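You operate a simulated robot arm through the tools that you are given. There is no shell and no other tool. Be economical: measure what you need, move in short steps, check, and stop when the job is done.

The job below is to be done with a simulated robot arm. You get a single attempt, and the scene is never put back.

TASK
Fetch the small taped dish from the top of the grey cart and set it on top of the white carton there. Open the warming drawer, put the taped dish on the top of the grey cart away in the inside of the warming drawer, then shut the drawer. Put the orange stopper one on top of the paper carton. Put the intake bottle labelled "527" from the dish bench on the bench before the meter and the intake bottle marked "641" on the top of the pass box. Fetch the dose tube labelled "326" and stand it on top of the black hand scanner. Press the mute key of unit two two times. Put the ball of paper on the top of the island by the mixer away on the low shelf over the brown drawers. Open the hood cupboard door, take the fridge tube that says "A9" from the top of the island by the mixer and put it on the shelf of the hood cupboard and shut the door again. Push the upper freezer drawer shut. Stack the narrow white carton that says "72" from the top of the bench under the window on top of the narrow white carton that says "71". Any order will do. Set down upright: orange stopper one, intake bottle, dose tube, fridge tube.

Only the result counts: the job must be done as asked and must still hold three seconds after the hand-in. Knocking over, shifting, dropping, spilling or breaking anything else fails it. A push-on lid holds only when it is set on centred and level and pressed home; a screw cap is set on level and turned clockwise until tight.

THE ROBOT
A 7-joint arm with a two-finger parallel gripper on a trunk, on a base that drives. Base frame: it is fixed to the floor where the robot stands at the start and does not move with it; the origin is under the middle of the robot, x ahead of it, y to its left, z up; the surface under the hand at the start is at about z = 820. Readings come in mm, degrees, newtons and seconds.
With the tool pointing down near the work surface it reaches from about 480 to 920 mm from the robot's upright axis, wherever it stands. Its first joint turns from -115.0 to 115.0 degrees. Places, roughly: ball of paper (6x6x6 cm) [-1800, -2200, 900]; bench before the meter (15x27 cm) [-4100, 1080, 840]; black hand scanner (6x6x16 cm) [-4300, 1800, 900]; dose tube [-2750, 500, 1000]; fridge tube [-1250, -2250, 1000]; hood cupboard door [-2500, -3400, 400]; inside of the warming drawer [-2200, -400, 900]; intake bottle [-2750, -250, 1000]; low shelf over the brown drawers [-3800, 500, 400]; mute key of unit two [-2600, 600, 1000]; narrow white carton [-4500, -1250, 1000]; orange stopper one [-1000, 250, 1000]; paper carton [-750, 2000, 250]; shelf of the hood cupboard [-2500, -3600, 400]; small taped dish [500, -250, 750]; taped dish [750, 0, 750]; top of the pass box [-1900, -3600, 1200]; upper freezer drawer [-4100, -3300, 600]; warming drawer [-2200, -500, 900]; white carton [500, -250, 1000]. Payload 3.91 kg.
The TCP is the grasp point between the finger pads, 30 mm short of the fingertips. In the tool frame z runs along the fingers and y along their closing line. The gripper opens to 110 mm. The fingers are 20 mm wide and 10 mm thick; the gripper's body (48 by 112 mm) begins 55 mm behind the TCP.
Orientation is told as [roll, pitch, yaw] about the base's x, y, z axes, in that order, counted from this pose: with the fingers straight down and closing along the base's y, the tool's x points along the base's -x, its y along +y and its z along -z.

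THE INTERFACE
- The arm moves only by the tool jog_arm. Its argument "deltas" is a list that holds one entry, the list of rows, each a list of 7 numbers: the turn, a rotation vector about the tool's x, y, z in degrees, then the shift along the tool's x, y, z in m, then the gripper command, from -1 (shut) to 1 (fully open), values between in proportion. In form: [[[wx, wy, wz, dx, dy, dz, fingers], ...]]. A call has 1 to 12 rows; each row shifts and turns the commanded pose from where the row before left it, along the tool's axes as they then stand. Each row takes 0.2 s and may step no farther than 50 mm and 8.6 degrees from the row before; otherwise, or with a gripper value out of range, the whole call is refused. Where a pose cannot be reached the arm comes as near as it can. A force on the tool above 40 N (or 10 N above the force at the start of the call, whichever is more), or a blocked arm, ends the call early, and 0.2 s more pass. The fingers move at their own pace (about 153 mm/s each) and stop on an object; they squeeze with about 36 N. The grip force told is the motor's: it shows also when the fingers shut on nothing. Time passes only in rows, and 0.2 s behind the last, so rows that do not move let the fingers close. It gives the time, the measured TCP pose, the force on the tool (base axes), the opening and the grip force at its end, in the units of the frame above (readings bear some noise), with the torque about the TCP (base axes, N m) and any sound that the robot's microphone picked up.
- Cameras (640 x 400 px; columns grow to the right, rows downward): "scene" is now at [177.4, 256.8, 1300.5]; the picture's right is [0.83, -0.56, -0.00], its down [-0.50, -0.74, -0.46] and it looks along [0.26, 0.38, -0.89] (base axes); focal length 214 px, centre (320, 200). "wrist" rides on the gripper at [72, 17, -103] in the tool frame; the picture's right is [-0.23, 0.97, 0.00], its down [-0.76, -0.18, -0.62] and it looks along [-0.61, -0.14, 0.78] (tool axes); focal length 222 px, centre (320, 200). There is no depth. A picture from a camera that has moved, and an enlarged one, comes with that camera's place and axes in the base frame and with its lens.
- get_image(camera): a new picture of that camera. No time passes.
- slide_trunk(by): slides the trunk up (or, below 0, down) by that many mm; the arm and the scene camera ride with it, the base frame stays. It gives what a move gives, with no picture.
- steer(legs): drives the robot by 1 to 6 legs, each [ahead, left, turn to the left] in mm, mm and degrees, along the robot's own axes; the way and the turn of a leg run together, so that a leg with both is an arc; at most 1500 mm and 180 degrees a leg. The arm and the cameras ride along, it lands a little off, and it stops where it bumps. It gives what a move gives.
- pan_tilt(pan, tilt): turns the head with the scene camera to pan (to the left, within 80 degrees either way) and tilt (down, from -29 to 69), counted from straight ahead of the robot. It gives what a move gives.
- close_up(camera, box): a new picture of the part [left, top, right, bottom] of that camera's present view, enlarged. No time passes.
- finish_job(): hands the job in; it is judged then, once.

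Go step by step. Nothing tells you exact positions but the pictures and the camera data: compare them with the known pose of the tool, close in by small moves and look again before you grip or let go. The budget is 567 turns and 360 pictures, counting those below and the enlarged ones. Unless the task says otherwise, let go and move clear before handing in, and close with one line.

The tools are called after "Call:" by a JSON object that holds its "method" and its "body". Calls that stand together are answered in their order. jog_arm: Moves the arm, as the interface text tells. Its arguments: {"type":"object","properties":{"deltas":{"type":"array"}},"required":["deltas"]} The other tools are called the same way: slide_trunk (by) slides the trunk up or down; steer (legs) drives the base; pan_tilt (pan, tilt) turns the head that bears the scene camera; get_image (camera) takes a picture; close_up (camera, box) takes an enlarged picture of a part of a camera's view; finish_job () hands the job in.

At the start:

```text
t: 0.0
ee_pos: [552.9, 42.6, 1113.3]
tool_rot: [-0.1, 0.0, 0.1]
force: [-1.0, -0.6, -0.5]
wrist_torque: [0.01, 0.0, -0.01]
opening: 109.8
gripper_force: 0.1
trunk travel left (down, up): [-675.0, 315.0]
robot x, y, heading: [3.9, -0.9, -0.1]
head pan, tilt: [55.8, 62.9]
```

scene: 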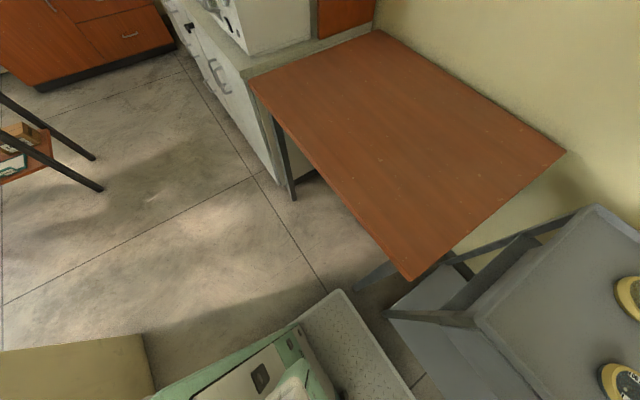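
wrist: 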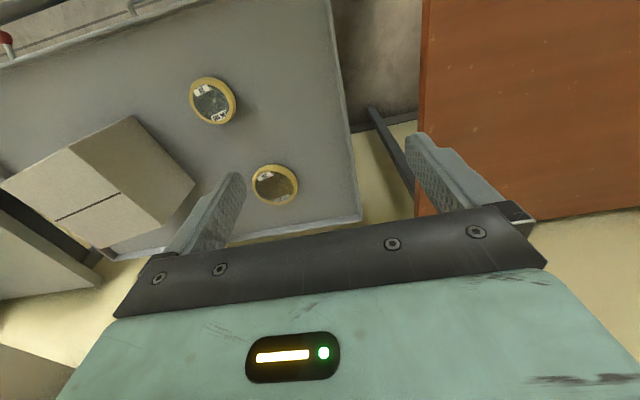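

I see a grey cart with two yellow-rimmed dishes and a white carton on it. I'll look at the cart first from the scene camera.

Call:
{"method": "pan_tilt", "body": {"pan": -15, "tilt": 45}}

Call:
{"method": "get_image", "body": {"camera": "scene"}}

Call:
{"method": "get_image", "body": {"camera": "wrist"}}

```text
t: 1.4
ee_pos: [553.3, 41.1, 1114.1]
tool_rot: [0.0, 0.0, 0.0]
force: [0.3, 0.4, 0.4]
wrist_torque: [0.01, 0.0, 0.0]
opening: 110.1
gripper_force: 0.0
trunk travel left (down, up): [-675.0, 315.0]
robot x, y, heading: [0.0, 0.6, 0.2]
head pan, tilt: [-15.0, 45.0]
```

```text
357 pictures are left
camera scene: at [220.4, 183.5, 1323.3], right [-0.26, -0.97, 0.0], down [-0.68, 0.18, -0.71], along [0.68, -0.18, -0.71], focal length 214 px, centre (320, 200)
```

scene: 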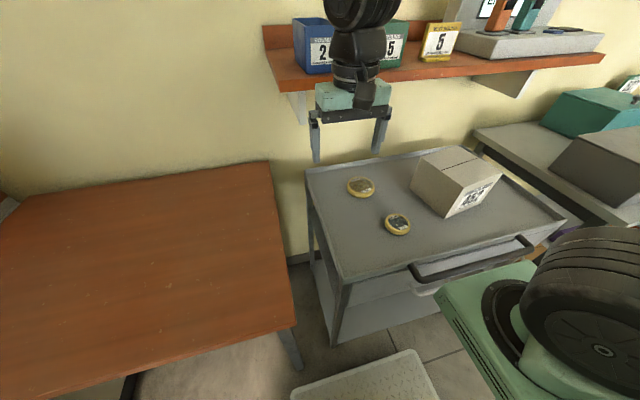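

```text
356 pictures are left
camera wrist: at [480.3, 57.7, 1217.0], right [0.23, 0.97, 0.0], down [0.76, -0.18, 0.62], along [0.61, -0.14, -0.78], focal length 222 px, centre (320, 200)
```

wrist: 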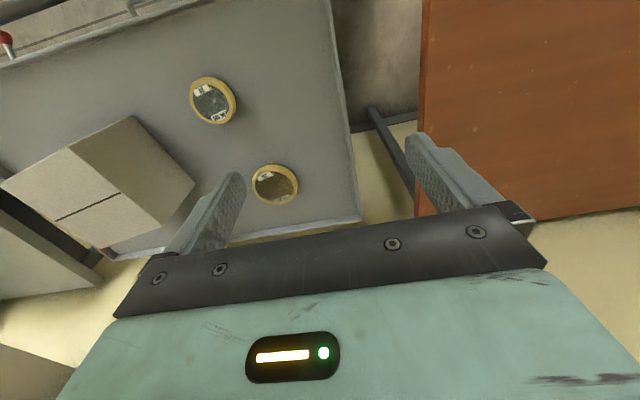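

Call:
{"method": "close_up", "body": {"camera": "scene", "box": [320, 130, 540, 270]}}

Call:
{"method": "close_up", "body": {"camera": "wrist", "box": [0, 50, 320, 250]}}

```text
2.86 times, centred on (430, 200) of scene
camera zoom: at [220.4, 183.5, 1323.3], right [-0.26, -0.97, 0.0], down [-0.68, 0.18, -0.71], along [0.68, -0.18, -0.71], focal length 613 px, centre (6, 200)
```

zoom: 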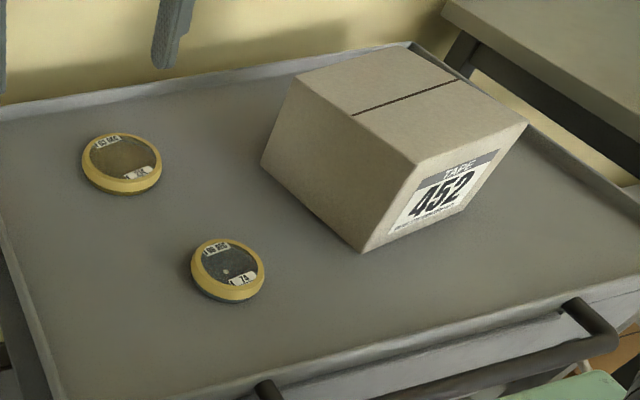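

```text
2.00 times, centred on (160, 150) of wrist
camera zoom: at [480.3, 57.7, 1217.0], right [0.23, 0.97, 0.0], down [0.76, -0.18, 0.62], along [0.61, -0.14, -0.78], focal length 444 px, centre (640, 300)
```

zoom: 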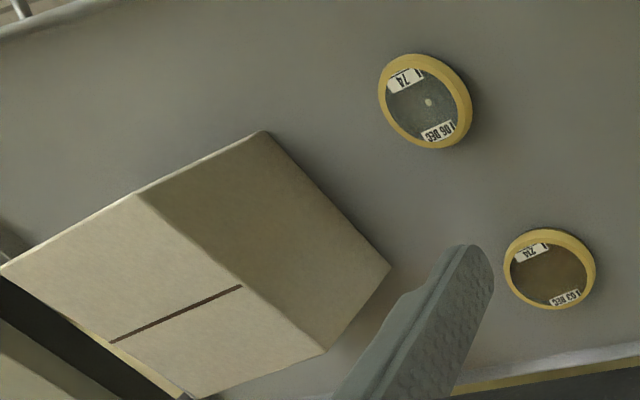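

The nearer dish (about 78 mm, at roughly [537,-136,830]) is the small one, and the farther one (about 100 mm, at roughly [718,-96]) is the larger. I'll move the hand above the small dish.

Call:
{"method": "jog_arm", "body": {"deltas": [[[0, 0, 0, 0.0032, -0.0354, 0.0326, 1], [0, 0, 0, 0.0032, -0.0354, 0.0326, 1], [0, 0, 0, 0.0032, -0.0354, 0.0326, 1], [0, 0, 0, 0.0032, -0.0354, 0.0326, 1], [0, 0, 0, 0.0032, -0.0354, 0.0326, 1], [0, 0, 0, 0, 0, 0, 1]]]}}

Call:
{"method": "get_image", "body": {"camera": "wrist"}}

Call:
{"method": "get_image", "body": {"camera": "scene"}}

```text
t: 2.8
ee_pos: [538.2, -137.0, 949.0]
tool_rot: [0.1, 0.1, -0.1]
force: [-0.6, 0.6, 0.0]
wrist_torque: [-0.02, -0.02, 0.0]
opening: 110.1
gripper_force: 0.0
trunk travel left (down, up): [-675.0, 315.0]
robot x, y, heading: [0.2, -1.1, -0.2]
head pan, tilt: [-15.0, 45.0]
```

```text
353 pictures are left
camera wrist: at [465.0, -120.8, 1052.4], right [0.23, 0.97, 0.0], down [0.76, -0.18, 0.62], along [0.61, -0.14, -0.78], focal length 222 px, centre (320, 200)
```

wrist: 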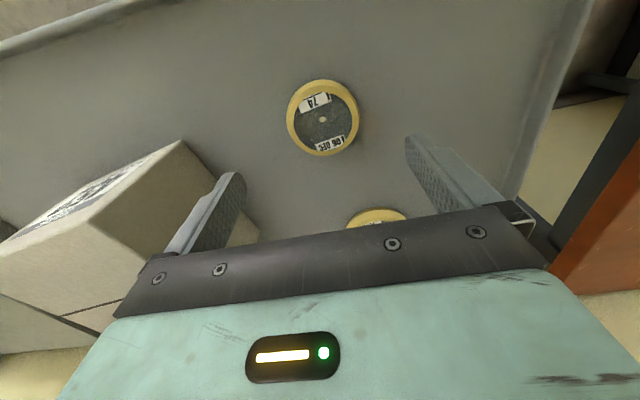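

```text
352 pictures are left
camera scene: at [220.3, 183.5, 1323.3], right [-0.26, -0.97, 0.0], down [-0.68, 0.18, -0.71], along [0.68, -0.18, -0.71], focal length 214 px, centre (320, 200)
```

scene: 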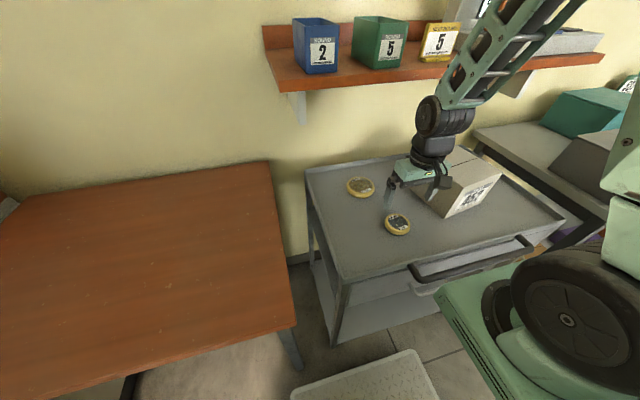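

Call:
{"method": "jog_arm", "body": {"deltas": [[[0, 0, 0, 0, 0.001, 0.04, 1], [0, 0, 0, 0, 0.001, 0.04, 1], [0, 0, 0, 0, 0, 0, 1]]]}}

Call:
{"method": "get_image", "body": {"camera": "wrist"}}

Call:
{"method": "close_up", "body": {"camera": "scene", "box": [320, 130, 540, 270]}}

```text
t: 3.6
ee_pos: [538.2, -134.2, 871.8]
tool_rot: [0.0, 0.0, 0.0]
force: [-0.1, 0.5, 0.3]
wrist_torque: [-0.02, -0.01, -0.03]
opening: 109.8
gripper_force: 0.0
trunk travel left (down, up): [-675.0, 315.0]
robot x, y, heading: [1.9, 5.4, 0.2]
head pan, tilt: [-15.0, 45.0]
```

```text
351 pictures are left
camera wrist: at [464.3, -117.5, 974.1], right [0.23, 0.97, 0.0], down [0.76, -0.18, 0.62], along [0.61, -0.14, -0.78], focal length 222 px, centre (320, 200)
```

wrist: 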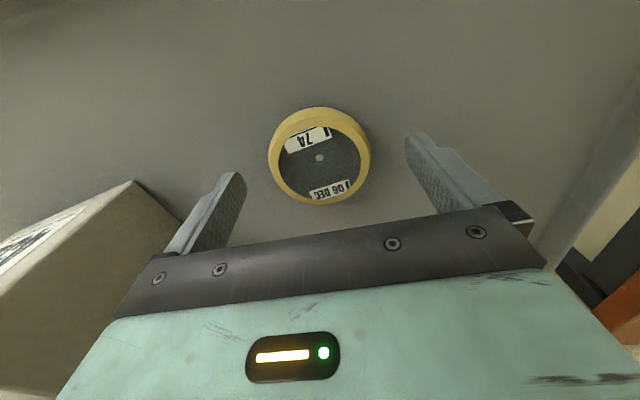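

```text
2.86 times, centred on (430, 200) of scene
camera zoom: at [220.3, 183.4, 1323.3], right [-0.26, -0.97, 0.0], down [-0.68, 0.18, -0.71], along [0.68, -0.18, -0.71], focal length 613 px, centre (6, 200)
```

zoom: 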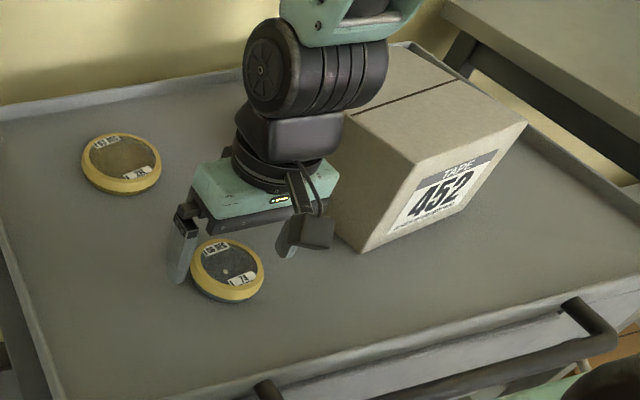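

Call:
{"method": "jog_arm", "body": {"deltas": [[[0, 0, 0, 0, 0, 0.015, 1], [0, 0, 0, 0, 0, 0.012, 1], [0, 0, 0, 0, 0, 0, 1]]]}}

Call:
{"method": "get_image", "body": {"camera": "wrist"}}

Call:
{"method": "close_up", "body": {"camera": "scene", "box": [360, 180, 440, 240]}}

```text
t: 4.2
ee_pos: [538.3, -132.7, 850.2]
tool_rot: [0.0, -0.2, 0.0]
force: [-4.7, -1.0, 27.6]
wrist_torque: [0.95, 0.41, 0.03]
opening: 109.6
gripper_force: 0.0
trunk travel left (down, up): [-675.0, 315.0]
robot x, y, heading: [-0.3, 0.4, 0.1]
head pan, tilt: [-15.0, 45.0]
stopped in row 2: the force on the tool passed its limit at 57 N (the readings are from after the stop); the commanded pose is now the measured one
```

```text
349 pictures are left
camera wrist: at [463.6, -117.2, 953.1], right [0.23, 0.97, 0.0], down [0.76, -0.18, 0.63], along [0.61, -0.14, -0.78], focal length 222 px, centre (320, 200)
```

wrist: 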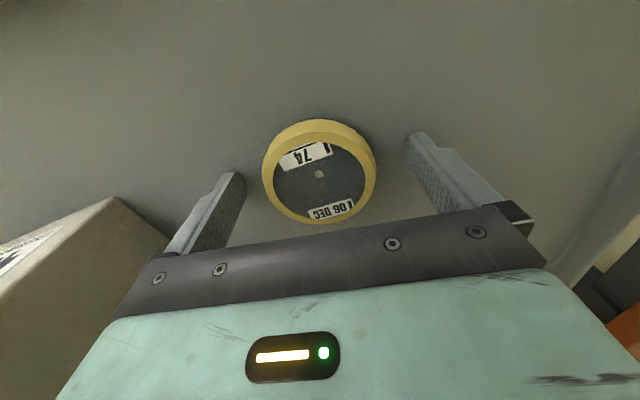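

```text
6.67 times, centred on (400, 210) of scene
camera zoom: at [219.4, 183.5, 1324.0], right [-0.26, -0.97, 0.0], down [-0.68, 0.18, -0.71], along [0.68, -0.18, -0.71], focal length 1430 px, centre (-213, 133)
```

zoom: 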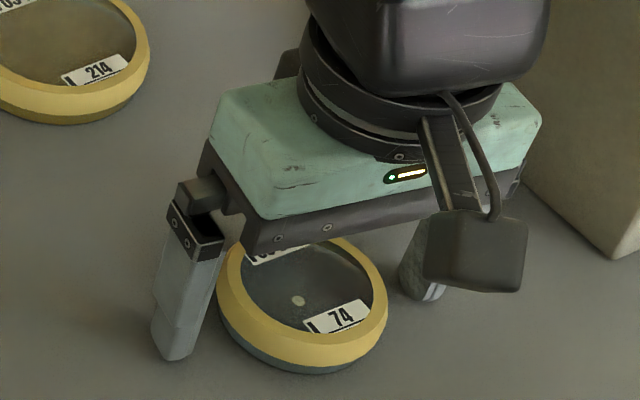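

The fingertips touched the cart top at z≈820. I'll raise a little and close.

Call:
{"method": "jog_arm", "body": {"deltas": [[[0, 0, 0, 0, 0, -0.003, 1], [0, 0, 0, 0, 0, 0, -1], [0, 0, 0, 0, 0, 0, -1], [0, 0, 0, 0, 0, 0, -1]]]}}

Call:
{"method": "get_image", "body": {"camera": "wrist"}}

```text
t: 5.2
ee_pos: [540.0, -133.4, 851.7]
tool_rot: [-0.1, -0.2, 0.0]
force: [-0.5, 0.4, 0.5]
wrist_torque: [0.04, -0.02, 0.0]
opening: 66.1
gripper_force: 36.3
trunk travel left (down, up): [-675.0, 315.0]
robot x, y, heading: [0.1, 2.6, -0.2]
head pan, tilt: [-15.0, 45.0]
```

```text
347 pictures are left
camera wrist: at [464.8, -117.2, 954.4], right [0.23, 0.97, 0.0], down [0.76, -0.18, 0.63], along [0.61, -0.14, -0.78], focal length 222 px, centre (320, 200)
```

wrist: 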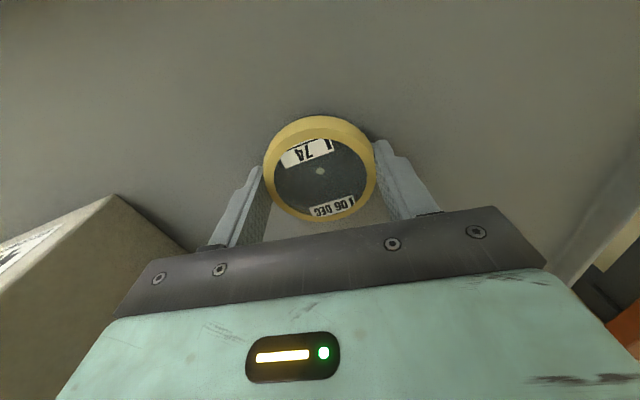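

Call:
{"method": "jog_arm", "body": {"deltas": [[[0, 0, 0, 0, 0, -0.04, -1], [0, 0, 0, 0, 0, -0.045, -1], [0, 0, 0, 0, 0, -0.045, -1], [0, 0, 0, 0, 0, -0.045, -1], [0, 0, 0, 0, 0, -0.03, -1], [0, 0, 0, 0, 0, 0, -1]]]}}

Call:
{"method": "get_image", "body": {"camera": "wrist"}}

Call:
{"method": "close_up", "body": {"camera": "scene", "box": [320, 100, 540, 240]}}

```text
t: 6.6
ee_pos: [537.1, -135.4, 1058.6]
tool_rot: [0.0, -0.1, 0.1]
force: [0.5, -0.6, -1.0]
wrist_torque: [-0.03, 0.02, -0.01]
opening: 66.4
gripper_force: 36.1
trunk travel left (down, up): [-675.0, 315.0]
robot x, y, heading: [-0.2, -1.7, 0.2]
head pan, tilt: [-15.0, 45.0]
```

```text
346 pictures are left
camera wrist: at [463.4, -119.1, 1161.8], right [0.23, 0.97, 0.0], down [0.76, -0.18, 0.63], along [0.61, -0.14, -0.78], focal length 222 px, centre (320, 200)
```

wrist: 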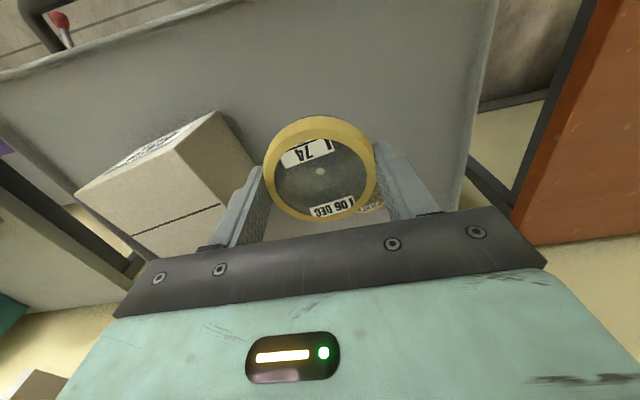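

```text
2.86 times, centred on (430, 170) of scene
camera zoom: at [220.6, 183.4, 1323.3], right [-0.26, -0.97, 0.0], down [-0.68, 0.18, -0.71], along [0.68, -0.18, -0.71], focal length 613 px, centre (6, 286)
```

zoom: 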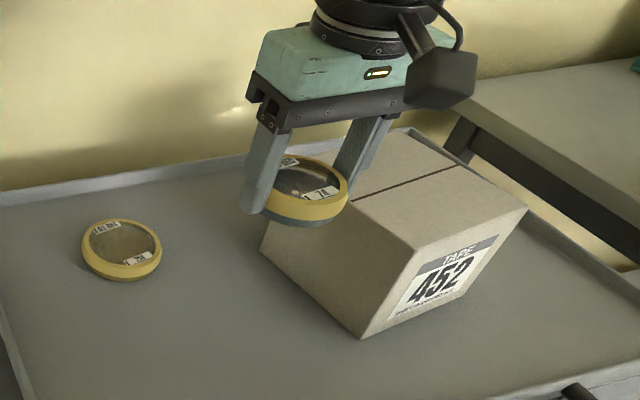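

Call:
{"method": "jog_arm", "body": {"deltas": [[[0, 0, 0, -0.0152, -0.0434, 0, -1], [0, 0, 0, -0.0152, -0.0434, 0, -1], [0, 0, 0, -0.0152, -0.0434, 0, -1], [0, 0, 0, -0.0152, -0.0434, 0, -1], [0, 0, 0, -0.0152, -0.0434, 0, -1], [0, 0, 0, 0, 0, 0, -1]]]}}

Call:
{"method": "get_image", "body": {"camera": "wrist"}}

Call:
{"method": "close_up", "body": {"camera": "scene", "box": [320, 100, 540, 240]}}

```text
t: 8.0
ee_pos: [615.6, -351.3, 1059.2]
tool_rot: [-0.1, -0.2, 0.0]
force: [0.2, 0.5, -1.1]
wrist_torque: [0.02, -0.01, -0.01]
opening: 66.3
gripper_force: 36.3
trunk travel left (down, up): [-675.0, 315.0]
robot x, y, heading: [-1.5, 0.5, -0.0]
head pan, tilt: [-15.0, 45.0]
```

```text
344 pictures are left
camera wrist: at [542.3, -336.1, 1162.8], right [0.23, 0.97, 0.0], down [0.76, -0.18, 0.63], along [0.61, -0.14, -0.78], focal length 222 px, centre (320, 200)
```

wrist: 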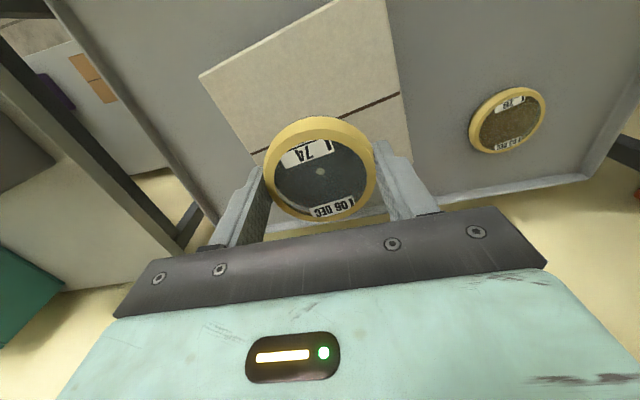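

```text
2.86 times, centred on (430, 170) of scene
camera zoom: at [220.5, 183.4, 1323.3], right [-0.26, -0.97, 0.0], down [-0.68, 0.18, -0.71], along [0.68, -0.18, -0.71], focal length 613 px, centre (6, 286)
```

zoom: 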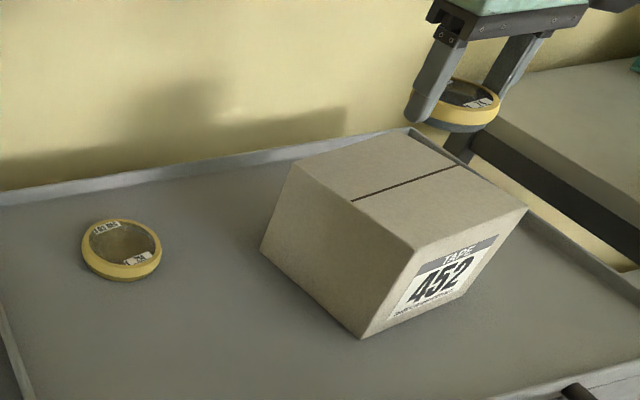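

Call:
{"method": "jog_arm", "body": {"deltas": [[[0, 0, 0, 0, 0, 0.03, -1], [0, 0, 0, 0, 0, 0.025, -1], [0, 0, 0, 0, 0, 0.015, -1], [0, 0, 0, 0, 0, 0, -1]]]}}

Call:
{"method": "get_image", "body": {"camera": "wrist"}}

Call:
{"method": "close_up", "body": {"camera": "scene", "box": [380, 100, 540, 200]}}

```text
t: 9.0
ee_pos: [614.7, -351.1, 986.1]
tool_rot: [0.1, -0.1, 0.0]
force: [-0.4, 0.2, -0.4]
wrist_torque: [0.01, -0.01, 0.02]
opening: 66.0
gripper_force: 35.6
trunk travel left (down, up): [-675.0, 315.0]
robot x, y, heading: [-4.0, -3.8, 0.3]
head pan, tilt: [-15.0, 45.0]
```

```text
342 pictures are left
camera wrist: at [540.8, -335.0, 1089.7], right [0.23, 0.97, 0.0], down [0.76, -0.18, 0.63], along [0.61, -0.14, -0.78], focal length 222 px, centre (320, 200)
```

wrist: 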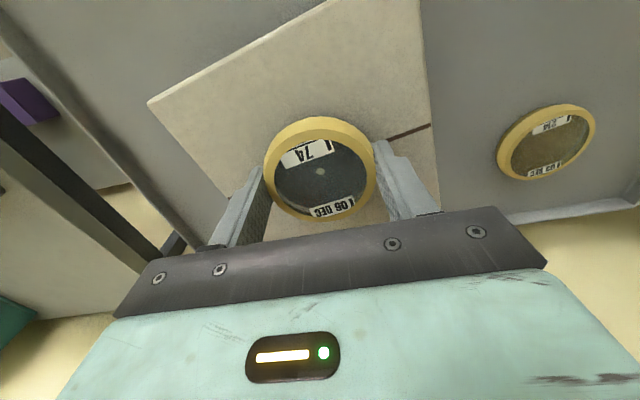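

```text
4.00 times, centred on (460, 150) of scene
camera zoom: at [220.5, 183.4, 1323.3], right [-0.26, -0.97, 0.0], down [-0.68, 0.18, -0.71], along [0.68, -0.18, -0.71], focal length 858 px, centre (-240, 400)
```

zoom: 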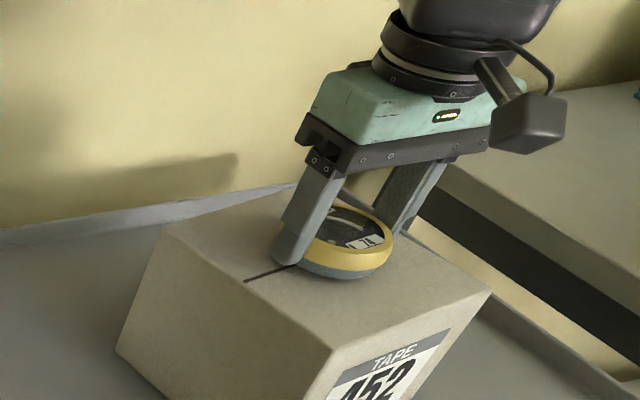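

Call:
{"method": "jog_arm", "body": {"deltas": [[[0, 0, 0, 0, 0, 0.004, -1], [0, 0, 0, 0, 0, 0, -1]]]}}

Call:
{"method": "close_up", "body": {"camera": "scene", "box": [420, 130, 500, 180]}}

```text
t: 9.6
ee_pos: [615.3, -350.8, 982.3]
tool_rot: [0.0, -0.1, 0.1]
force: [-0.4, -0.4, -1.7]
wrist_torque: [-0.03, 0.0, 0.01]
opening: 66.4
gripper_force: 35.6
trunk travel left (down, up): [-675.0, 315.0]
robot x, y, heading: [2.5, -3.3, 0.0]
head pan, tilt: [-15.0, 45.0]
```

```text
8.00 times, centred on (460, 155) of scene
camera zoom: at [220.5, 183.3, 1323.3], right [-0.26, -0.97, 0.0], down [-0.68, 0.18, -0.71], along [0.68, -0.18, -0.71], focal length 1716 px, centre (-800, 560)
```

zoom: 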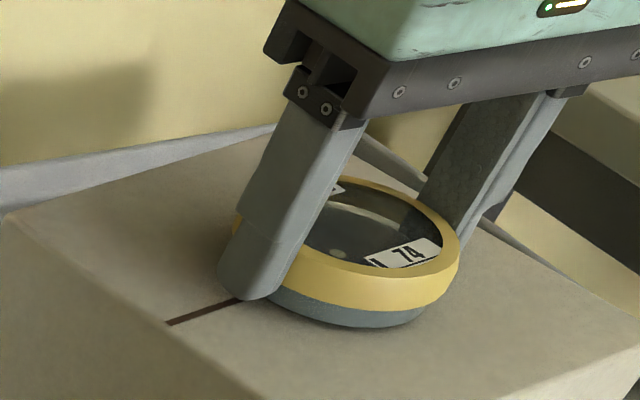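

Call:
{"method": "jog_arm", "body": {"deltas": [[[0, 0, 0, 0, 0, 0.002, -1], [0, 0, 0, 0, 0, 0.001, -1]]]}}

```text
t: 10.2
ee_pos: [616.0, -351.5, 980.1]
tool_rot: [-0.1, -0.3, -0.1]
force: [-0.4, -0.3, 6.6]
wrist_torque: [0.2, -0.05, -0.01]
opening: 66.4
gripper_force: 36.3
trunk travel left (down, up): [-675.0, 315.0]
robot x, y, heading: [-0.7, 1.2, -0.0]
head pan, tilt: [-15.0, 45.0]
```

Contact at about 6 N. I'll release gently and lift.

Call:
{"method": "jog_arm", "body": {"deltas": [[[0, 0, 0, 0, 0, 0, -0.1], [0, 0, 0, 0, 0, 0, 0.4], [0, 0, 0, 0, 0, 0, 0.6], [0, 0, 0, 0, 0, -0.03, 0.6], [0, 0, 0, 0, 0, -0.05, 1], [0, 0, 0, 0, 0, -0.03, 1], [0, 0, 0, 0, 0, 0, 1]]]}}

Call:
{"method": "get_image", "body": {"camera": "wrist"}}

Call:
{"method": "close_up", "body": {"camera": "scene", "box": [320, 100, 540, 240]}}

```text
t: 11.8
ee_pos: [614.6, -351.0, 1088.6]
tool_rot: [-0.1, 0.0, 0.0]
force: [1.3, 0.3, 0.0]
wrist_torque: [-0.02, 0.0, -0.02]
opening: 110.1
gripper_force: 0.0
trunk travel left (down, up): [-675.0, 315.0]
robot x, y, heading: [-0.6, 1.2, 0.0]
head pan, tilt: [-15.0, 45.0]
```

```text
339 pictures are left
camera wrist: at [540.2, -335.2, 1192.1], right [0.23, 0.97, 0.0], down [0.76, -0.18, 0.62], along [0.61, -0.14, -0.78], focal length 222 px, centre (320, 200)
```

wrist: 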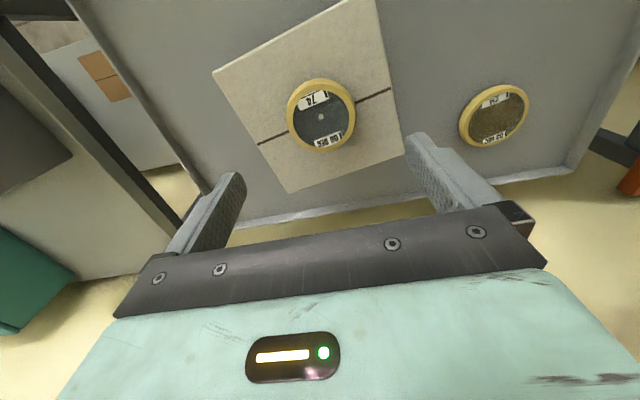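

```text
2.86 times, centred on (430, 170) of scene
camera zoom: at [220.5, 183.3, 1323.3], right [-0.26, -0.97, 0.0], down [-0.68, 0.18, -0.71], along [0.68, -0.18, -0.71], focal length 613 px, centre (6, 286)
```

zoom: 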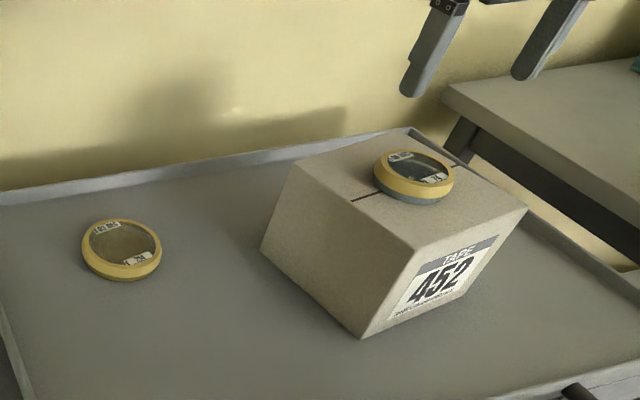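

The small dish is on the carton. Now I'll tuck the arm, back off and turn around to survey the room.

Call:
{"method": "jog_arm", "body": {"deltas": [[[0, 0, 0, 0.01, 0.045, -0.01, 1], [0, 0, 0, 0.01, 0.045, -0.01, 1], [0, 0, 0, 0.01, 0.045, -0.01, 1], [0, 0, 0, 0.01, 0.045, -0.01, 0], [0, 0, 0, 0.01, 0.045, -0.01, 0], [0, 0, 0, 0.01, 0.045, -0.01, 0], [0, 0, 0, 0.01, 0.045, -0.01, 0], [0, 0, 0, 0.01, 0.035, -0.02, 0], [0, 0, 0, 0.02, 0, -0.03, 0]]]}}

Call:
{"method": "pan_tilt", "body": {"pan": 0, "tilt": 25}}

Call:
{"method": "steer", "body": {"legs": [[-400, 0, 0], [0, 0, 90]]}}

Call:
{"method": "get_image", "body": {"camera": "scene"}}

```text
t: 13.8
ee_pos: [512.1, 0.9, 1209.4]
tool_rot: [0.0, -0.2, 0.0]
force: [0.3, 0.5, -0.1]
wrist_torque: [0.03, 0.03, 0.02]
opening: 54.8
gripper_force: 0.1
trunk travel left (down, up): [-675.0, 315.0]
robot x, y, heading: [1.9, -0.7, 0.1]
head pan, tilt: [-15.0, 45.0]
```

```text
t: 14.7
ee_pos: [513.0, 1.1, 1210.0]
tool_rot: [0.0, -0.1, 0.0]
force: [0.3, 0.4, 0.5]
wrist_torque: [0.03, -0.01, 0.02]
opening: 55.0
gripper_force: 0.0
trunk travel left (down, up): [-675.0, 315.0]
robot x, y, heading: [2.4, -2.6, -0.1]
head pan, tilt: [0.0, 25.0]
```

```text
t: 16.6
ee_pos: [241.6, 3.4, 1216.8]
tool_rot: [-0.1, -1.2, 0.4]
force: [1.0, 0.4, -0.6]
wrist_torque: [-0.02, 0.06, 0.01]
opening: 54.9
gripper_force: 0.0
trunk travel left (down, up): [-675.0, 315.0]
robot x, y, heading: [-257.1, 0.8, 0.2]
head pan, tilt: [0.0, 25.0]
stopped in leg 1: the robot was blocked; the commanded pose is now the measured one
```

```text
337 pictures are left
camera scene: at [-22.7, 204.6, 1353.8], right [0.0, -1.0, 0.0], down [-0.42, 0.0, -0.91], along [0.91, 0.0, -0.42], focal length 214 px, centre (320, 200)
```

scene: 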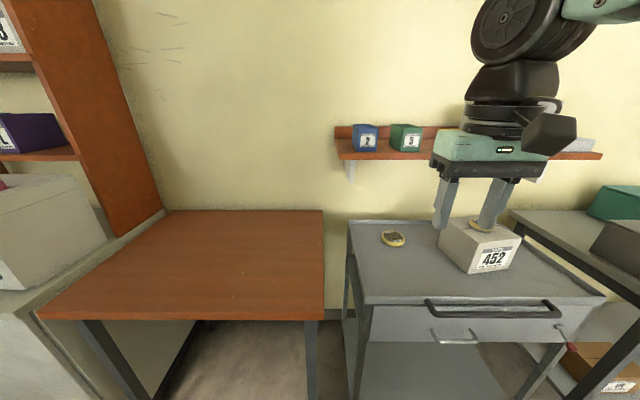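

Backing was blocked by something behind me. I'll look to both sides before moving further.

Call:
{"method": "pan_tilt", "body": {"pan": 80, "tilt": 30}}

Call:
{"method": "get_image", "body": {"camera": "scene"}}

Call:
{"method": "pan_tilt", "body": {"pan": -80, "tilt": 30}}

Call:
{"method": "get_image", "body": {"camera": "scene"}}

```text
t: 18.1
ee_pos: [245.5, 2.2, 1215.4]
tool_rot: [0.0, -0.9, 0.6]
force: [1.0, 0.2, 0.0]
wrist_torque: [0.05, 0.03, 0.0]
opening: 54.7
gripper_force: 0.1
trunk travel left (down, up): [-675.0, 315.0]
robot x, y, heading: [-256.3, -0.5, 0.2]
head pan, tilt: [80.0, 30.0]
```

```text
336 pictures are left
camera scene: at [-100.0, 292.3, 1345.8], right [0.99, -0.17, 0.0], down [-0.08, -0.49, -0.87], along [0.15, 0.85, -0.5], focal length 214 px, centre (320, 200)
```

scene: 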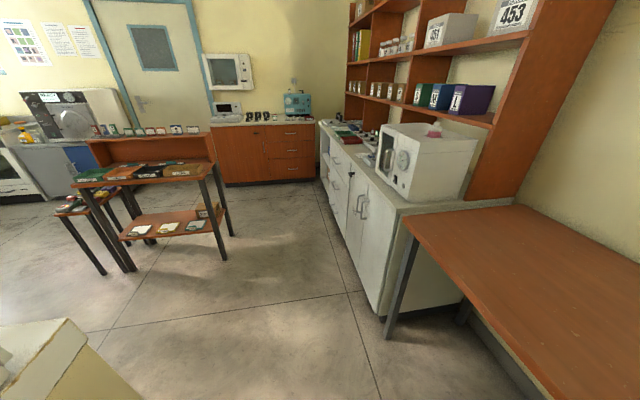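

```text
t: 20.6
ee_pos: [246.3, 4.1, 1212.9]
tool_rot: [0.1, -0.9, 0.5]
force: [-0.2, 0.1, 0.2]
wrist_torque: [-0.06, -0.01, -0.05]
opening: 54.9
gripper_force: 0.0
trunk travel left (down, up): [-675.0, 315.0]
robot x, y, heading: [-258.2, -2.2, 0.4]
head pan, tilt: [-80.0, 30.0]
```

```text
335 pictures are left
camera scene: at [-99.2, 115.2, 1345.8], right [-0.98, -0.18, 0.0], down [-0.09, 0.49, -0.87], along [0.16, -0.85, -0.5], focal length 214 px, centre (320, 200)
```

scene: 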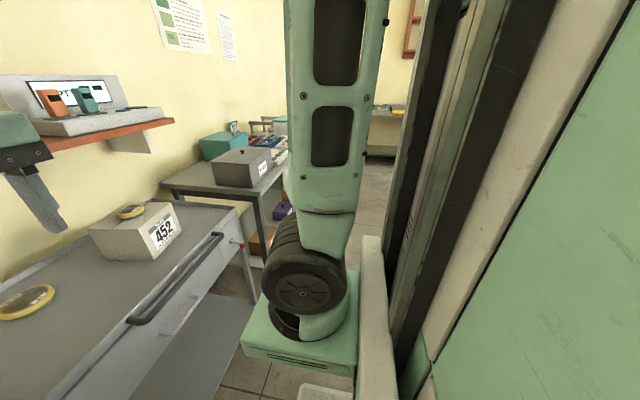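

Call:
{"method": "slide_trunk", "body": {"by": 150}}

Call:
{"method": "pan_tilt", "body": {"pan": 40, "tilt": 30}}

Call:
{"method": "steer", "body": {"legs": [[150, 0, 0], [0, 0, 90]]}}

Call:
{"method": "get_image", "body": {"camera": "scene"}}

```text
t: 22.3
ee_pos: [248.3, 4.3, 1364.5]
tool_rot: [0.0, -0.9, 0.5]
force: [-0.5, -0.1, 0.7]
wrist_torque: [-0.02, 0.0, 0.02]
opening: 55.0
gripper_force: 0.2
trunk travel left (down, up): [-825.0, 165.0]
robot x, y, heading: [-256.9, 0.7, 0.5]
head pan, tilt: [-80.0, 30.0]
```

```text
t: 24.3
ee_pos: [245.9, 3.6, 1363.8]
tool_rot: [-0.1, -0.9, 0.4]
force: [0.0, 0.4, -0.3]
wrist_torque: [-0.01, 0.01, -0.01]
opening: 55.2
gripper_force: 0.1
trunk travel left (down, up): [-825.0, 165.0]
robot x, y, heading: [-262.7, 0.2, 0.3]
head pan, tilt: [40.0, 30.0]
```

```text
t: 29.5
ee_pos: [-112.6, 501.7, 1364.0]
tool_rot: [0.1, -0.8, 90.1]
force: [0.1, -1.0, 0.4]
wrist_torque: [0.0, 0.01, 0.03]
opening: 55.1
gripper_force: 0.1
trunk travel left (down, up): [-825.0, 165.0]
robot x, y, heading: [-110.3, -1.2, 89.8]
head pan, tilt: [40.0, 30.0]
```

```text
334 pictures are left
camera scene: at [-374.0, 210.6, 1495.9], right [0.77, 0.64, 0.0], down [0.32, -0.38, -0.87], along [-0.56, 0.66, -0.5], focal length 214 px, centre (320, 200)
```

scene: 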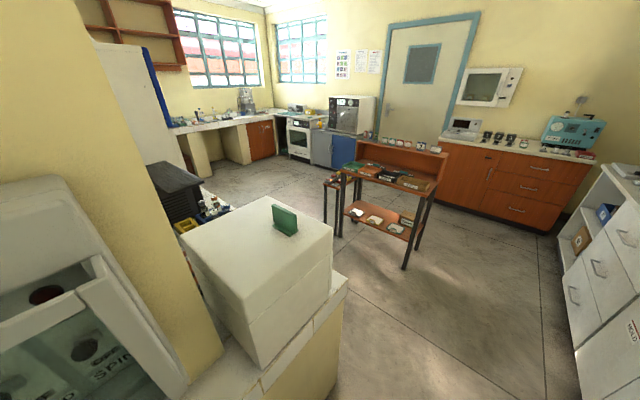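

Call:
{"method": "pan_tilt", "body": {"pan": 80, "tilt": 30}}

Call:
{"method": "get_image", "body": {"camera": "scene"}}

Call:
{"method": "pan_tilt", "body": {"pan": -30, "tilt": 35}}

Call:
{"method": "get_image", "body": {"camera": "scene"}}

```text
t: 30.6
ee_pos: [-112.4, 501.0, 1363.6]
tool_rot: [0.0, -0.8, 90.1]
force: [0.1, 0.6, 0.2]
wrist_torque: [-0.01, 0.0, -0.02]
opening: 54.9
gripper_force: 0.0
trunk travel left (down, up): [-825.0, 165.0]
robot x, y, heading: [-113.8, 5.6, 89.7]
head pan, tilt: [80.0, 30.0]
```

```text
333 pictures are left
camera scene: at [-404.9, 157.1, 1495.9], right [0.17, 0.98, 0.0], down [0.49, -0.09, -0.87], along [-0.85, 0.15, -0.5], focal length 214 px, centre (320, 200)
```

scene: 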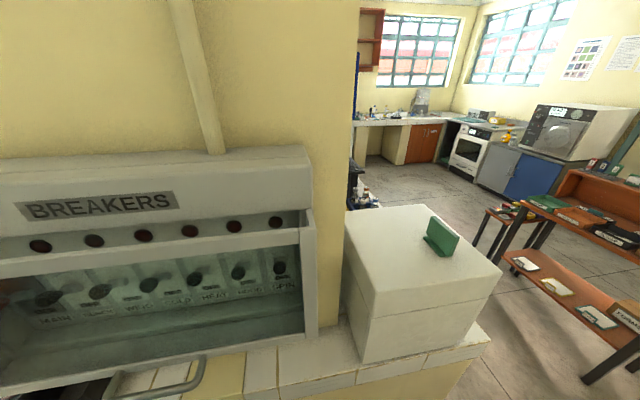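

```text
t: 32.4
ee_pos: [-112.6, 501.5, 1364.8]
tool_rot: [0.0, -0.9, 90.2]
force: [0.5, 1.0, -0.2]
wrist_torque: [0.0, -0.01, -0.01]
opening: 54.8
gripper_force: 0.0
trunk travel left (down, up): [-825.0, 165.0]
robot x, y, heading: [-111.6, -0.6, 89.8]
head pan, tilt: [-30.0, 35.0]
```

```text
332 pictures are left
camera scene: at [-271.9, 217.6, 1488.1], right [0.87, -0.5, 0.0], down [-0.29, -0.5, -0.82], along [0.41, 0.71, -0.57], focal length 214 px, centre (320, 200)
```

scene: 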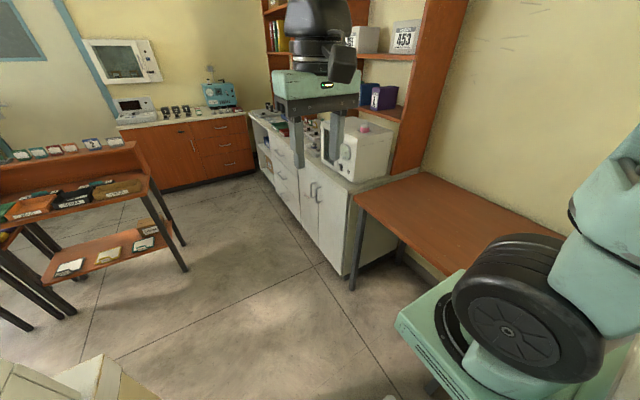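

Call:
{"method": "steer", "body": {"legs": [[900, 0, 0], [0, 0, 60]]}}

Call:
{"method": "pan_tilt", "body": {"pan": 0, "tilt": 35}}

Call:
{"method": "get_image", "body": {"camera": "scene"}}

Call:
{"method": "pan_tilt", "body": {"pan": 70, "tilt": 30}}

Call:
{"method": "get_image", "body": {"camera": "scene"}}

```text
t: 39.8
ee_pos: [-542.0, 1152.1, 1364.6]
tool_rot: [0.1, -0.9, 149.3]
force: [0.0, 0.3, 0.2]
wrist_torque: [0.02, 0.02, -0.01]
opening: 55.1
gripper_force: 0.0
trunk travel left (down, up): [-825.0, 165.0]
robot x, y, heading: [-111.6, 895.6, 149.4]
head pan, tilt: [-30.0, 35.0]
```

```text
t: 40.7
ee_pos: [-543.1, 1152.3, 1365.1]
tool_rot: [0.1, -0.9, 149.3]
force: [0.7, 0.2, 0.3]
wrist_torque: [-0.01, 0.01, -0.01]
opening: 54.9
gripper_force: 0.1
trunk travel left (down, up): [-825.0, 165.0]
robot x, y, heading: [-107.9, 892.7, 149.1]
head pan, tilt: [0.0, 35.0]
```

```text
331 pictures are left
camera scene: at [-413.5, 837.5, 1488.1], right [0.51, 0.86, 0.0], down [0.49, -0.29, -0.82], along [-0.7, 0.42, -0.57], focal length 214 px, centre (320, 200)
```

scene: 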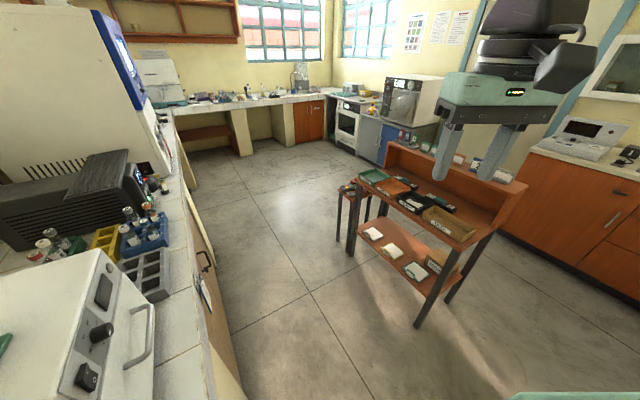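

```text
t: 42.1
ee_pos: [-542.7, 1152.2, 1364.7]
tool_rot: [-0.1, -0.9, 149.2]
force: [0.0, -0.4, -0.2]
wrist_torque: [0.01, -0.01, 0.0]
opening: 54.9
gripper_force: 0.0
trunk travel left (down, up): [-825.0, 165.0]
robot x, y, heading: [-110.3, 893.7, 149.4]
head pan, tilt: [70.0, 30.0]
```

```text
330 pictures are left
camera scene: at [-408.1, 735.2, 1495.9], right [-0.63, 0.78, 0.0], down [0.39, 0.32, -0.87], along [-0.67, -0.55, -0.5], focal length 214 px, centre (320, 200)
```

scene: 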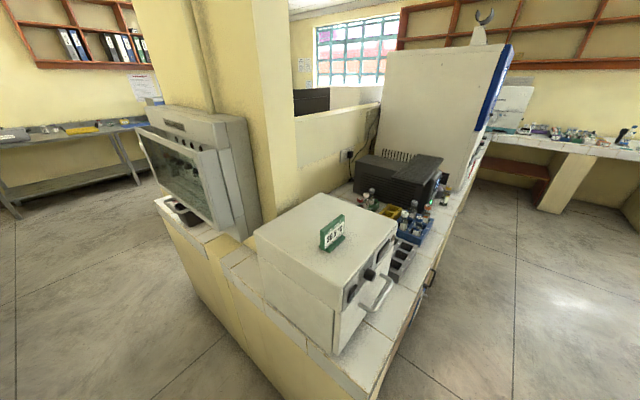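

Call:
{"method": "close_up", "body": {"camera": "scene", "box": [330, 150, 490, 270]}}

Call:
{"method": "pan_tilt", "body": {"pan": 0, "tilt": 35}}

Call:
{"method": "close_up", "body": {"camera": "scene", "box": [330, 140, 530, 300]}}

Call:
{"method": "close_up", "body": {"camera": "scene", "box": [0, 130, 200, 300]}}

```text
3.33 times, centred on (410, 210) of scene
camera zoom: at [-408.1, 735.2, 1495.9], right [-0.63, 0.78, 0.0], down [0.39, 0.32, -0.87], along [-0.67, -0.55, -0.5], focal length 715 px, centre (20, 167)
```

zoom: 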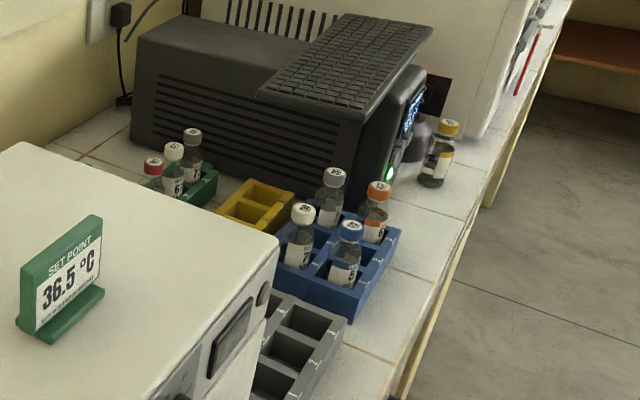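

```text
t: 43.5
ee_pos: [-543.7, 1153.2, 1364.8]
tool_rot: [0.1, -1.0, 149.4]
force: [1.0, 0.5, 0.9]
wrist_torque: [0.02, -0.01, 0.0]
opening: 55.0
gripper_force: 0.1
trunk travel left (down, up): [-825.0, 165.0]
robot x, y, heading: [-114.1, 894.7, 149.1]
head pan, tilt: [0.0, 35.0]
```

```text
2.50 times, centred on (430, 220) of scene
camera zoom: at [-413.6, 837.4, 1488.1], right [0.51, 0.86, 0.0], down [0.49, -0.29, -0.82], along [-0.7, 0.42, -0.57], focal length 536 px, centre (45, 150)
```

zoom: 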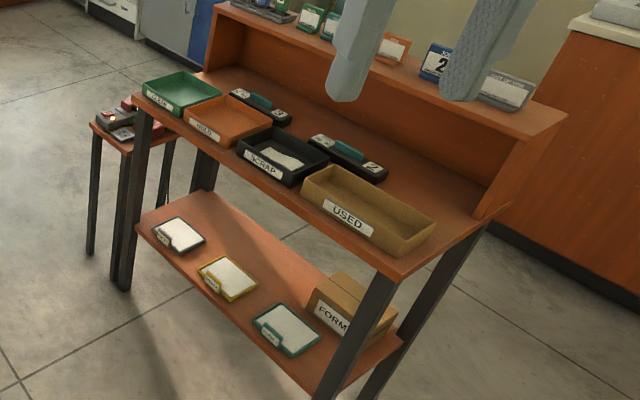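

```text
2.35 times, centred on (100, 215) of scene
camera zoom: at [-413.6, 837.4, 1488.1], right [0.51, 0.86, 0.0], down [0.49, -0.29, -0.82], along [-0.7, 0.42, -0.57], focal length 505 px, centre (838, 165)
```

zoom: 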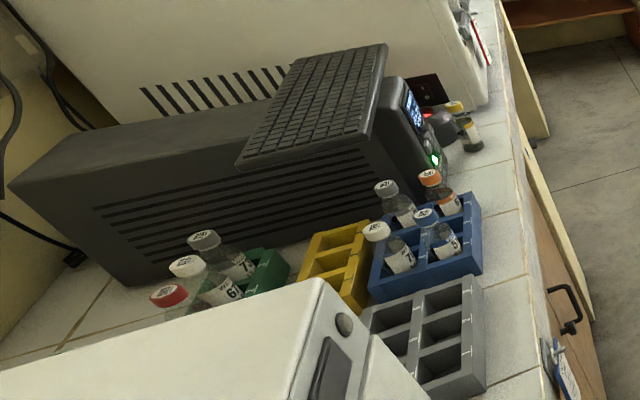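

The blue rack's orange‑stoppered bottle sits at about [-1393,584], cap top at z≈962. I'll turn to face the island and strafe to stand in front of it.

Call:
{"method": "steer", "body": {"legs": [[0, 0, 120.7], [-290, 0, 0], [0, -1270, 0]]}}

Call:
{"method": "pan_tilt", "body": {"pan": 0, "tilt": 50}}

Call:
{"method": "get_image", "body": {"camera": "scene"}}

Call:
{"method": "get_image", "body": {"camera": "wrist"}}

```text
t: 56.6
ee_pos: [-1357.6, 624.9, 1363.2]
tool_rot: [0.0, -0.9, -87.2]
force: [0.3, -0.5, 0.5]
wrist_torque: [0.01, 0.01, 0.05]
opening: 55.0
gripper_force: 0.0
trunk travel left (down, up): [-825.0, 165.0]
robot x, y, heading: [-1382.1, 1128.1, -87.3]
head pan, tilt: [0.0, 35.0]
```

```text
t: 57.4
ee_pos: [-1358.7, 626.3, 1365.5]
tool_rot: [-0.1, -0.9, -87.1]
force: [0.6, 0.1, -0.5]
wrist_torque: [-0.01, -0.03, 0.01]
opening: 54.9
gripper_force: 0.0
trunk travel left (down, up): [-825.0, 165.0]
robot x, y, heading: [-1385.6, 1126.7, -87.3]
head pan, tilt: [0.0, 50.0]
```

```text
326 pictures are left
camera scene: at [-1169.4, 917.8, 1466.4], right [-1.0, -0.05, 0.0], down [-0.04, 0.76, -0.64], along [0.03, -0.64, -0.77], focal length 214 px, centre (320, 200)
```

scene: 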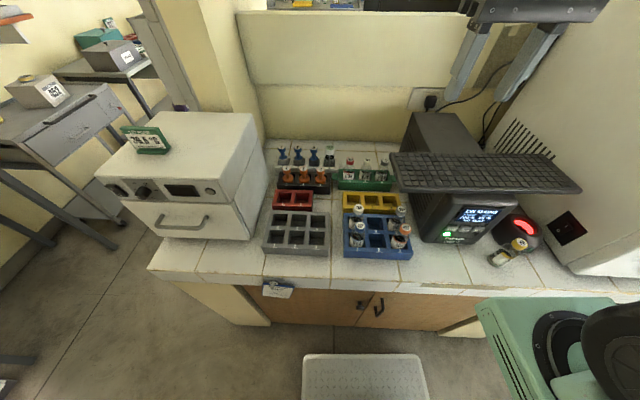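

```text
325 pictures are left
camera wrist: at [-1346.6, 699.2, 1466.5], right [0.98, -0.18, 0.0], down [-0.14, -0.76, 0.63], along [-0.11, -0.63, -0.77], focal length 222 px, centre (320, 200)
```

wrist: 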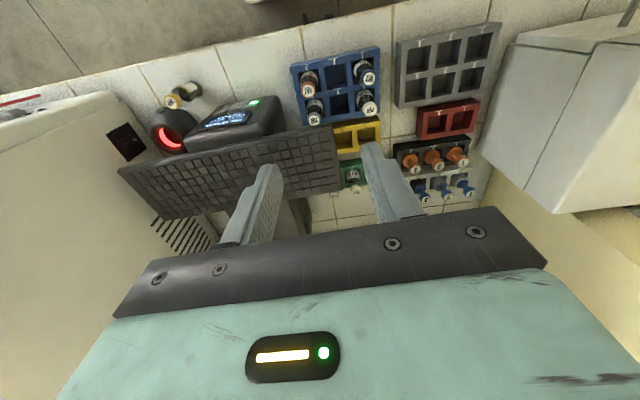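

There is a black rack with three orange stoppers at the back. I'll zoom in on them.

Call:
{"method": "close_up", "body": {"camera": "scene", "box": [260, 135, 400, 215]}}

Call:
{"method": "close_up", "body": {"camera": "wrist", "box": [370, 100, 520, 210]}}

```text
4.57 times, centred on (330, 175) of scene
camera zoom: at [-1169.4, 917.8, 1466.4], right [-1.0, -0.05, 0.0], down [-0.04, 0.76, -0.64], along [0.03, -0.64, -0.77], focal length 980 px, centre (274, 314)
```

zoom: 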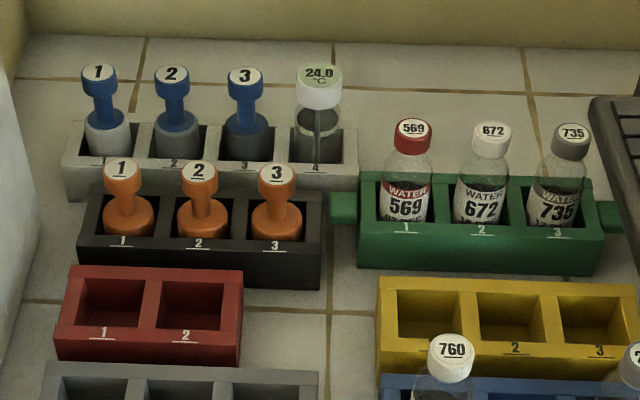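

```text
3.64 times, centred on (445, 155) of wrist
camera zoom: at [-1346.6, 699.2, 1466.5], right [0.98, -0.18, 0.0], down [-0.14, -0.76, 0.63], along [-0.11, -0.63, -0.77], focal length 808 px, centre (-134, 364)
```

zoom: 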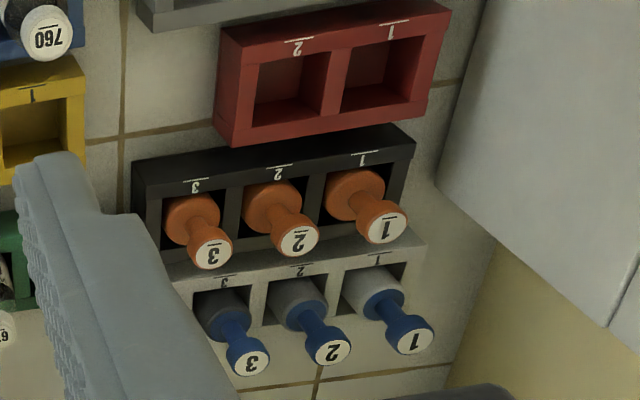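

The target is orange stopper "1" (knob with base) at about [-1019,330,936]. I'll move in front of it, then turn the hand 180° about its axis so the camera rides on top for a near-horizontal grasp, which the low shelf needs.

Call:
{"method": "steer", "body": {"legs": [[72, 332, 0], [0, 0, -2.7]]}}

Call:
{"method": "jog_arm", "body": {"deltas": [[[0, 0, 8.5, 0, 0, 0, 0], [0, 0, 8.5, 0, 0, 0, 0], [0, 0, 8.5, 0, 0, 0, 0], [0, 0, 8.5, 0, 0, 0, 0], [0, 0, 8.5, 0, 0, 0, 0], [0, 0, 8.5, 0, 0, 0, 0], [0, 0, 8.5, 0, 0, 0, 0], [0, 0, 8.5, 0, 0, 0, 0], [0, 0, 8.5, 0, 0, 0, 0], [0, 0, 8.5, 0, 0, 0, 0], [0, 0, 8.5, 0, 0, 0, 0]]]}}

Call:
{"method": "jog_arm", "body": {"deltas": [[[0, 0, 8.5, 0, 0, 0, 0], [0, 0, 8.5, 0, 0, 0, 0], [0, 0, 8.5, 0, 0, 0, 0], [0, 0, 8.5, 0, 0, 0, 0], [0, 0, 8.5, 0, 0, 0, 0], [0, 0, 8.5, 0, 0, 0, 0], [0, 0, 8.5, 0, 0, 0, 0], [0, 0, 8.5, 0, 0, 0, 0], [0, 0, 8.5, 0, 0, 0, 0], [0, 0, 8.5, 0, 0, 0, 0]]]}}

Call:
{"method": "get_image", "body": {"camera": "scene"}}

```text
t: 60.0
ee_pos: [-1043.1, 568.5, 1363.7]
tool_rot: [0.0, -1.0, -89.5]
force: [-0.4, -0.8, 0.3]
wrist_torque: [-0.01, -0.01, 0.0]
opening: 55.3
gripper_force: 0.2
trunk travel left (down, up): [-825.0, 165.0]
robot x, y, heading: [-1047.1, 1070.7, -89.2]
head pan, tilt: [0.0, 50.0]
```

```text
t: 62.4
ee_pos: [-1043.8, 569.6, 1365.7]
tool_rot: [0.9, 0.2, 176.8]
force: [0.0, -0.4, 0.3]
wrist_torque: [0.0, -0.04, 0.02]
opening: 55.0
gripper_force: 0.1
trunk travel left (down, up): [-825.0, 165.0]
robot x, y, heading: [-1045.1, 1072.6, -89.8]
head pan, tilt: [0.0, 50.0]
```

```text
t: 64.6
ee_pos: [-1081.4, 536.6, 1356.7]
tool_rot: [-0.5, 0.7, 92.5]
force: [0.8, -0.1, 1.1]
wrist_torque: [0.0, -0.03, 0.04]
opening: 55.1
gripper_force: 0.0
out of reach, approached as far as the arm can: row 9, 10
trunk travel left (down, up): [-825.0, 165.0]
robot x, y, heading: [-1044.5, 1071.4, -89.7]
head pan, tilt: [0.0, 50.0]
```

```text
322 pictures are left
camera scene: at [-841.3, 854.1, 1466.4], right [-1.0, -0.01, 0.0], down [-0.01, 0.77, -0.64], along [0.0, -0.64, -0.77], focal length 214 px, centre (320, 200)
```

scene: 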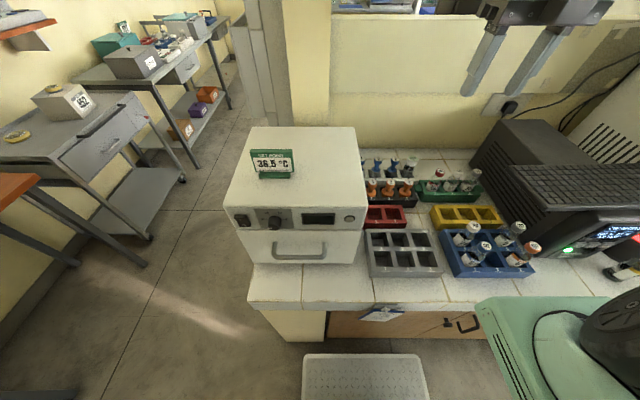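

Call:
{"method": "jog_arm", "body": {"deltas": [[[0, 8.5, 0, 0, 0, 0, 0], [0, 8.5, 0, 0, 0, 0, 0], [0, 8.5, 0, 0, 0, 0, 0], [0, 8.5, 0, 0, 0, 0, 0], [0, 8.5, 0, 0, 0, 0, 0], [0, 8.5, 0, 0, 0, 0, 0], [0, 8.5, 0, 0, 0, 0, 0], [0, 0, 0, 0, 0, 0, 0]]]}}

Call:
{"method": "get_image", "body": {"camera": "wrist"}}

```text
t: 66.4
ee_pos: [-1115.4, 463.9, 1333.7]
tool_rot: [0.1, 60.2, 92.0]
force: [-0.1, -0.2, -0.3]
wrist_torque: [-0.02, 0.01, 0.0]
opening: 54.7
gripper_force: 0.2
out of reach, approached as far as the arm can: row 1, 2, 3, 4, 5, 6, 7
trunk travel left (down, up): [-825.0, 165.0]
robot x, y, heading: [-1045.2, 1072.0, -89.5]
head pan, tilt: [0.0, 50.0]
```

```text
321 pictures are left
camera wrist: at [-1136.0, 515.8, 1447.5], right [-0.98, 0.08, -0.2], down [0.15, 0.93, -0.35], along [0.15, -0.37, -0.92], focal length 222 px, centre (320, 200)
```

wrist: 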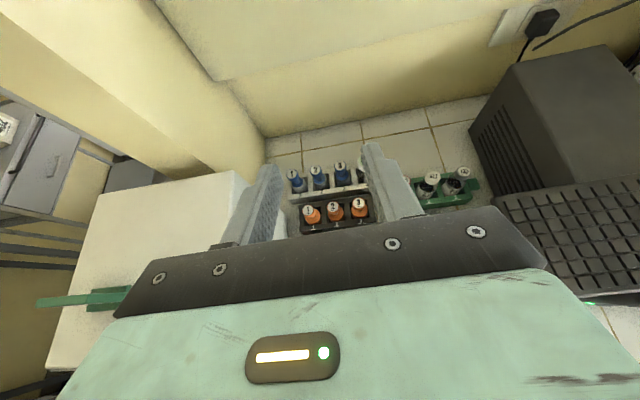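

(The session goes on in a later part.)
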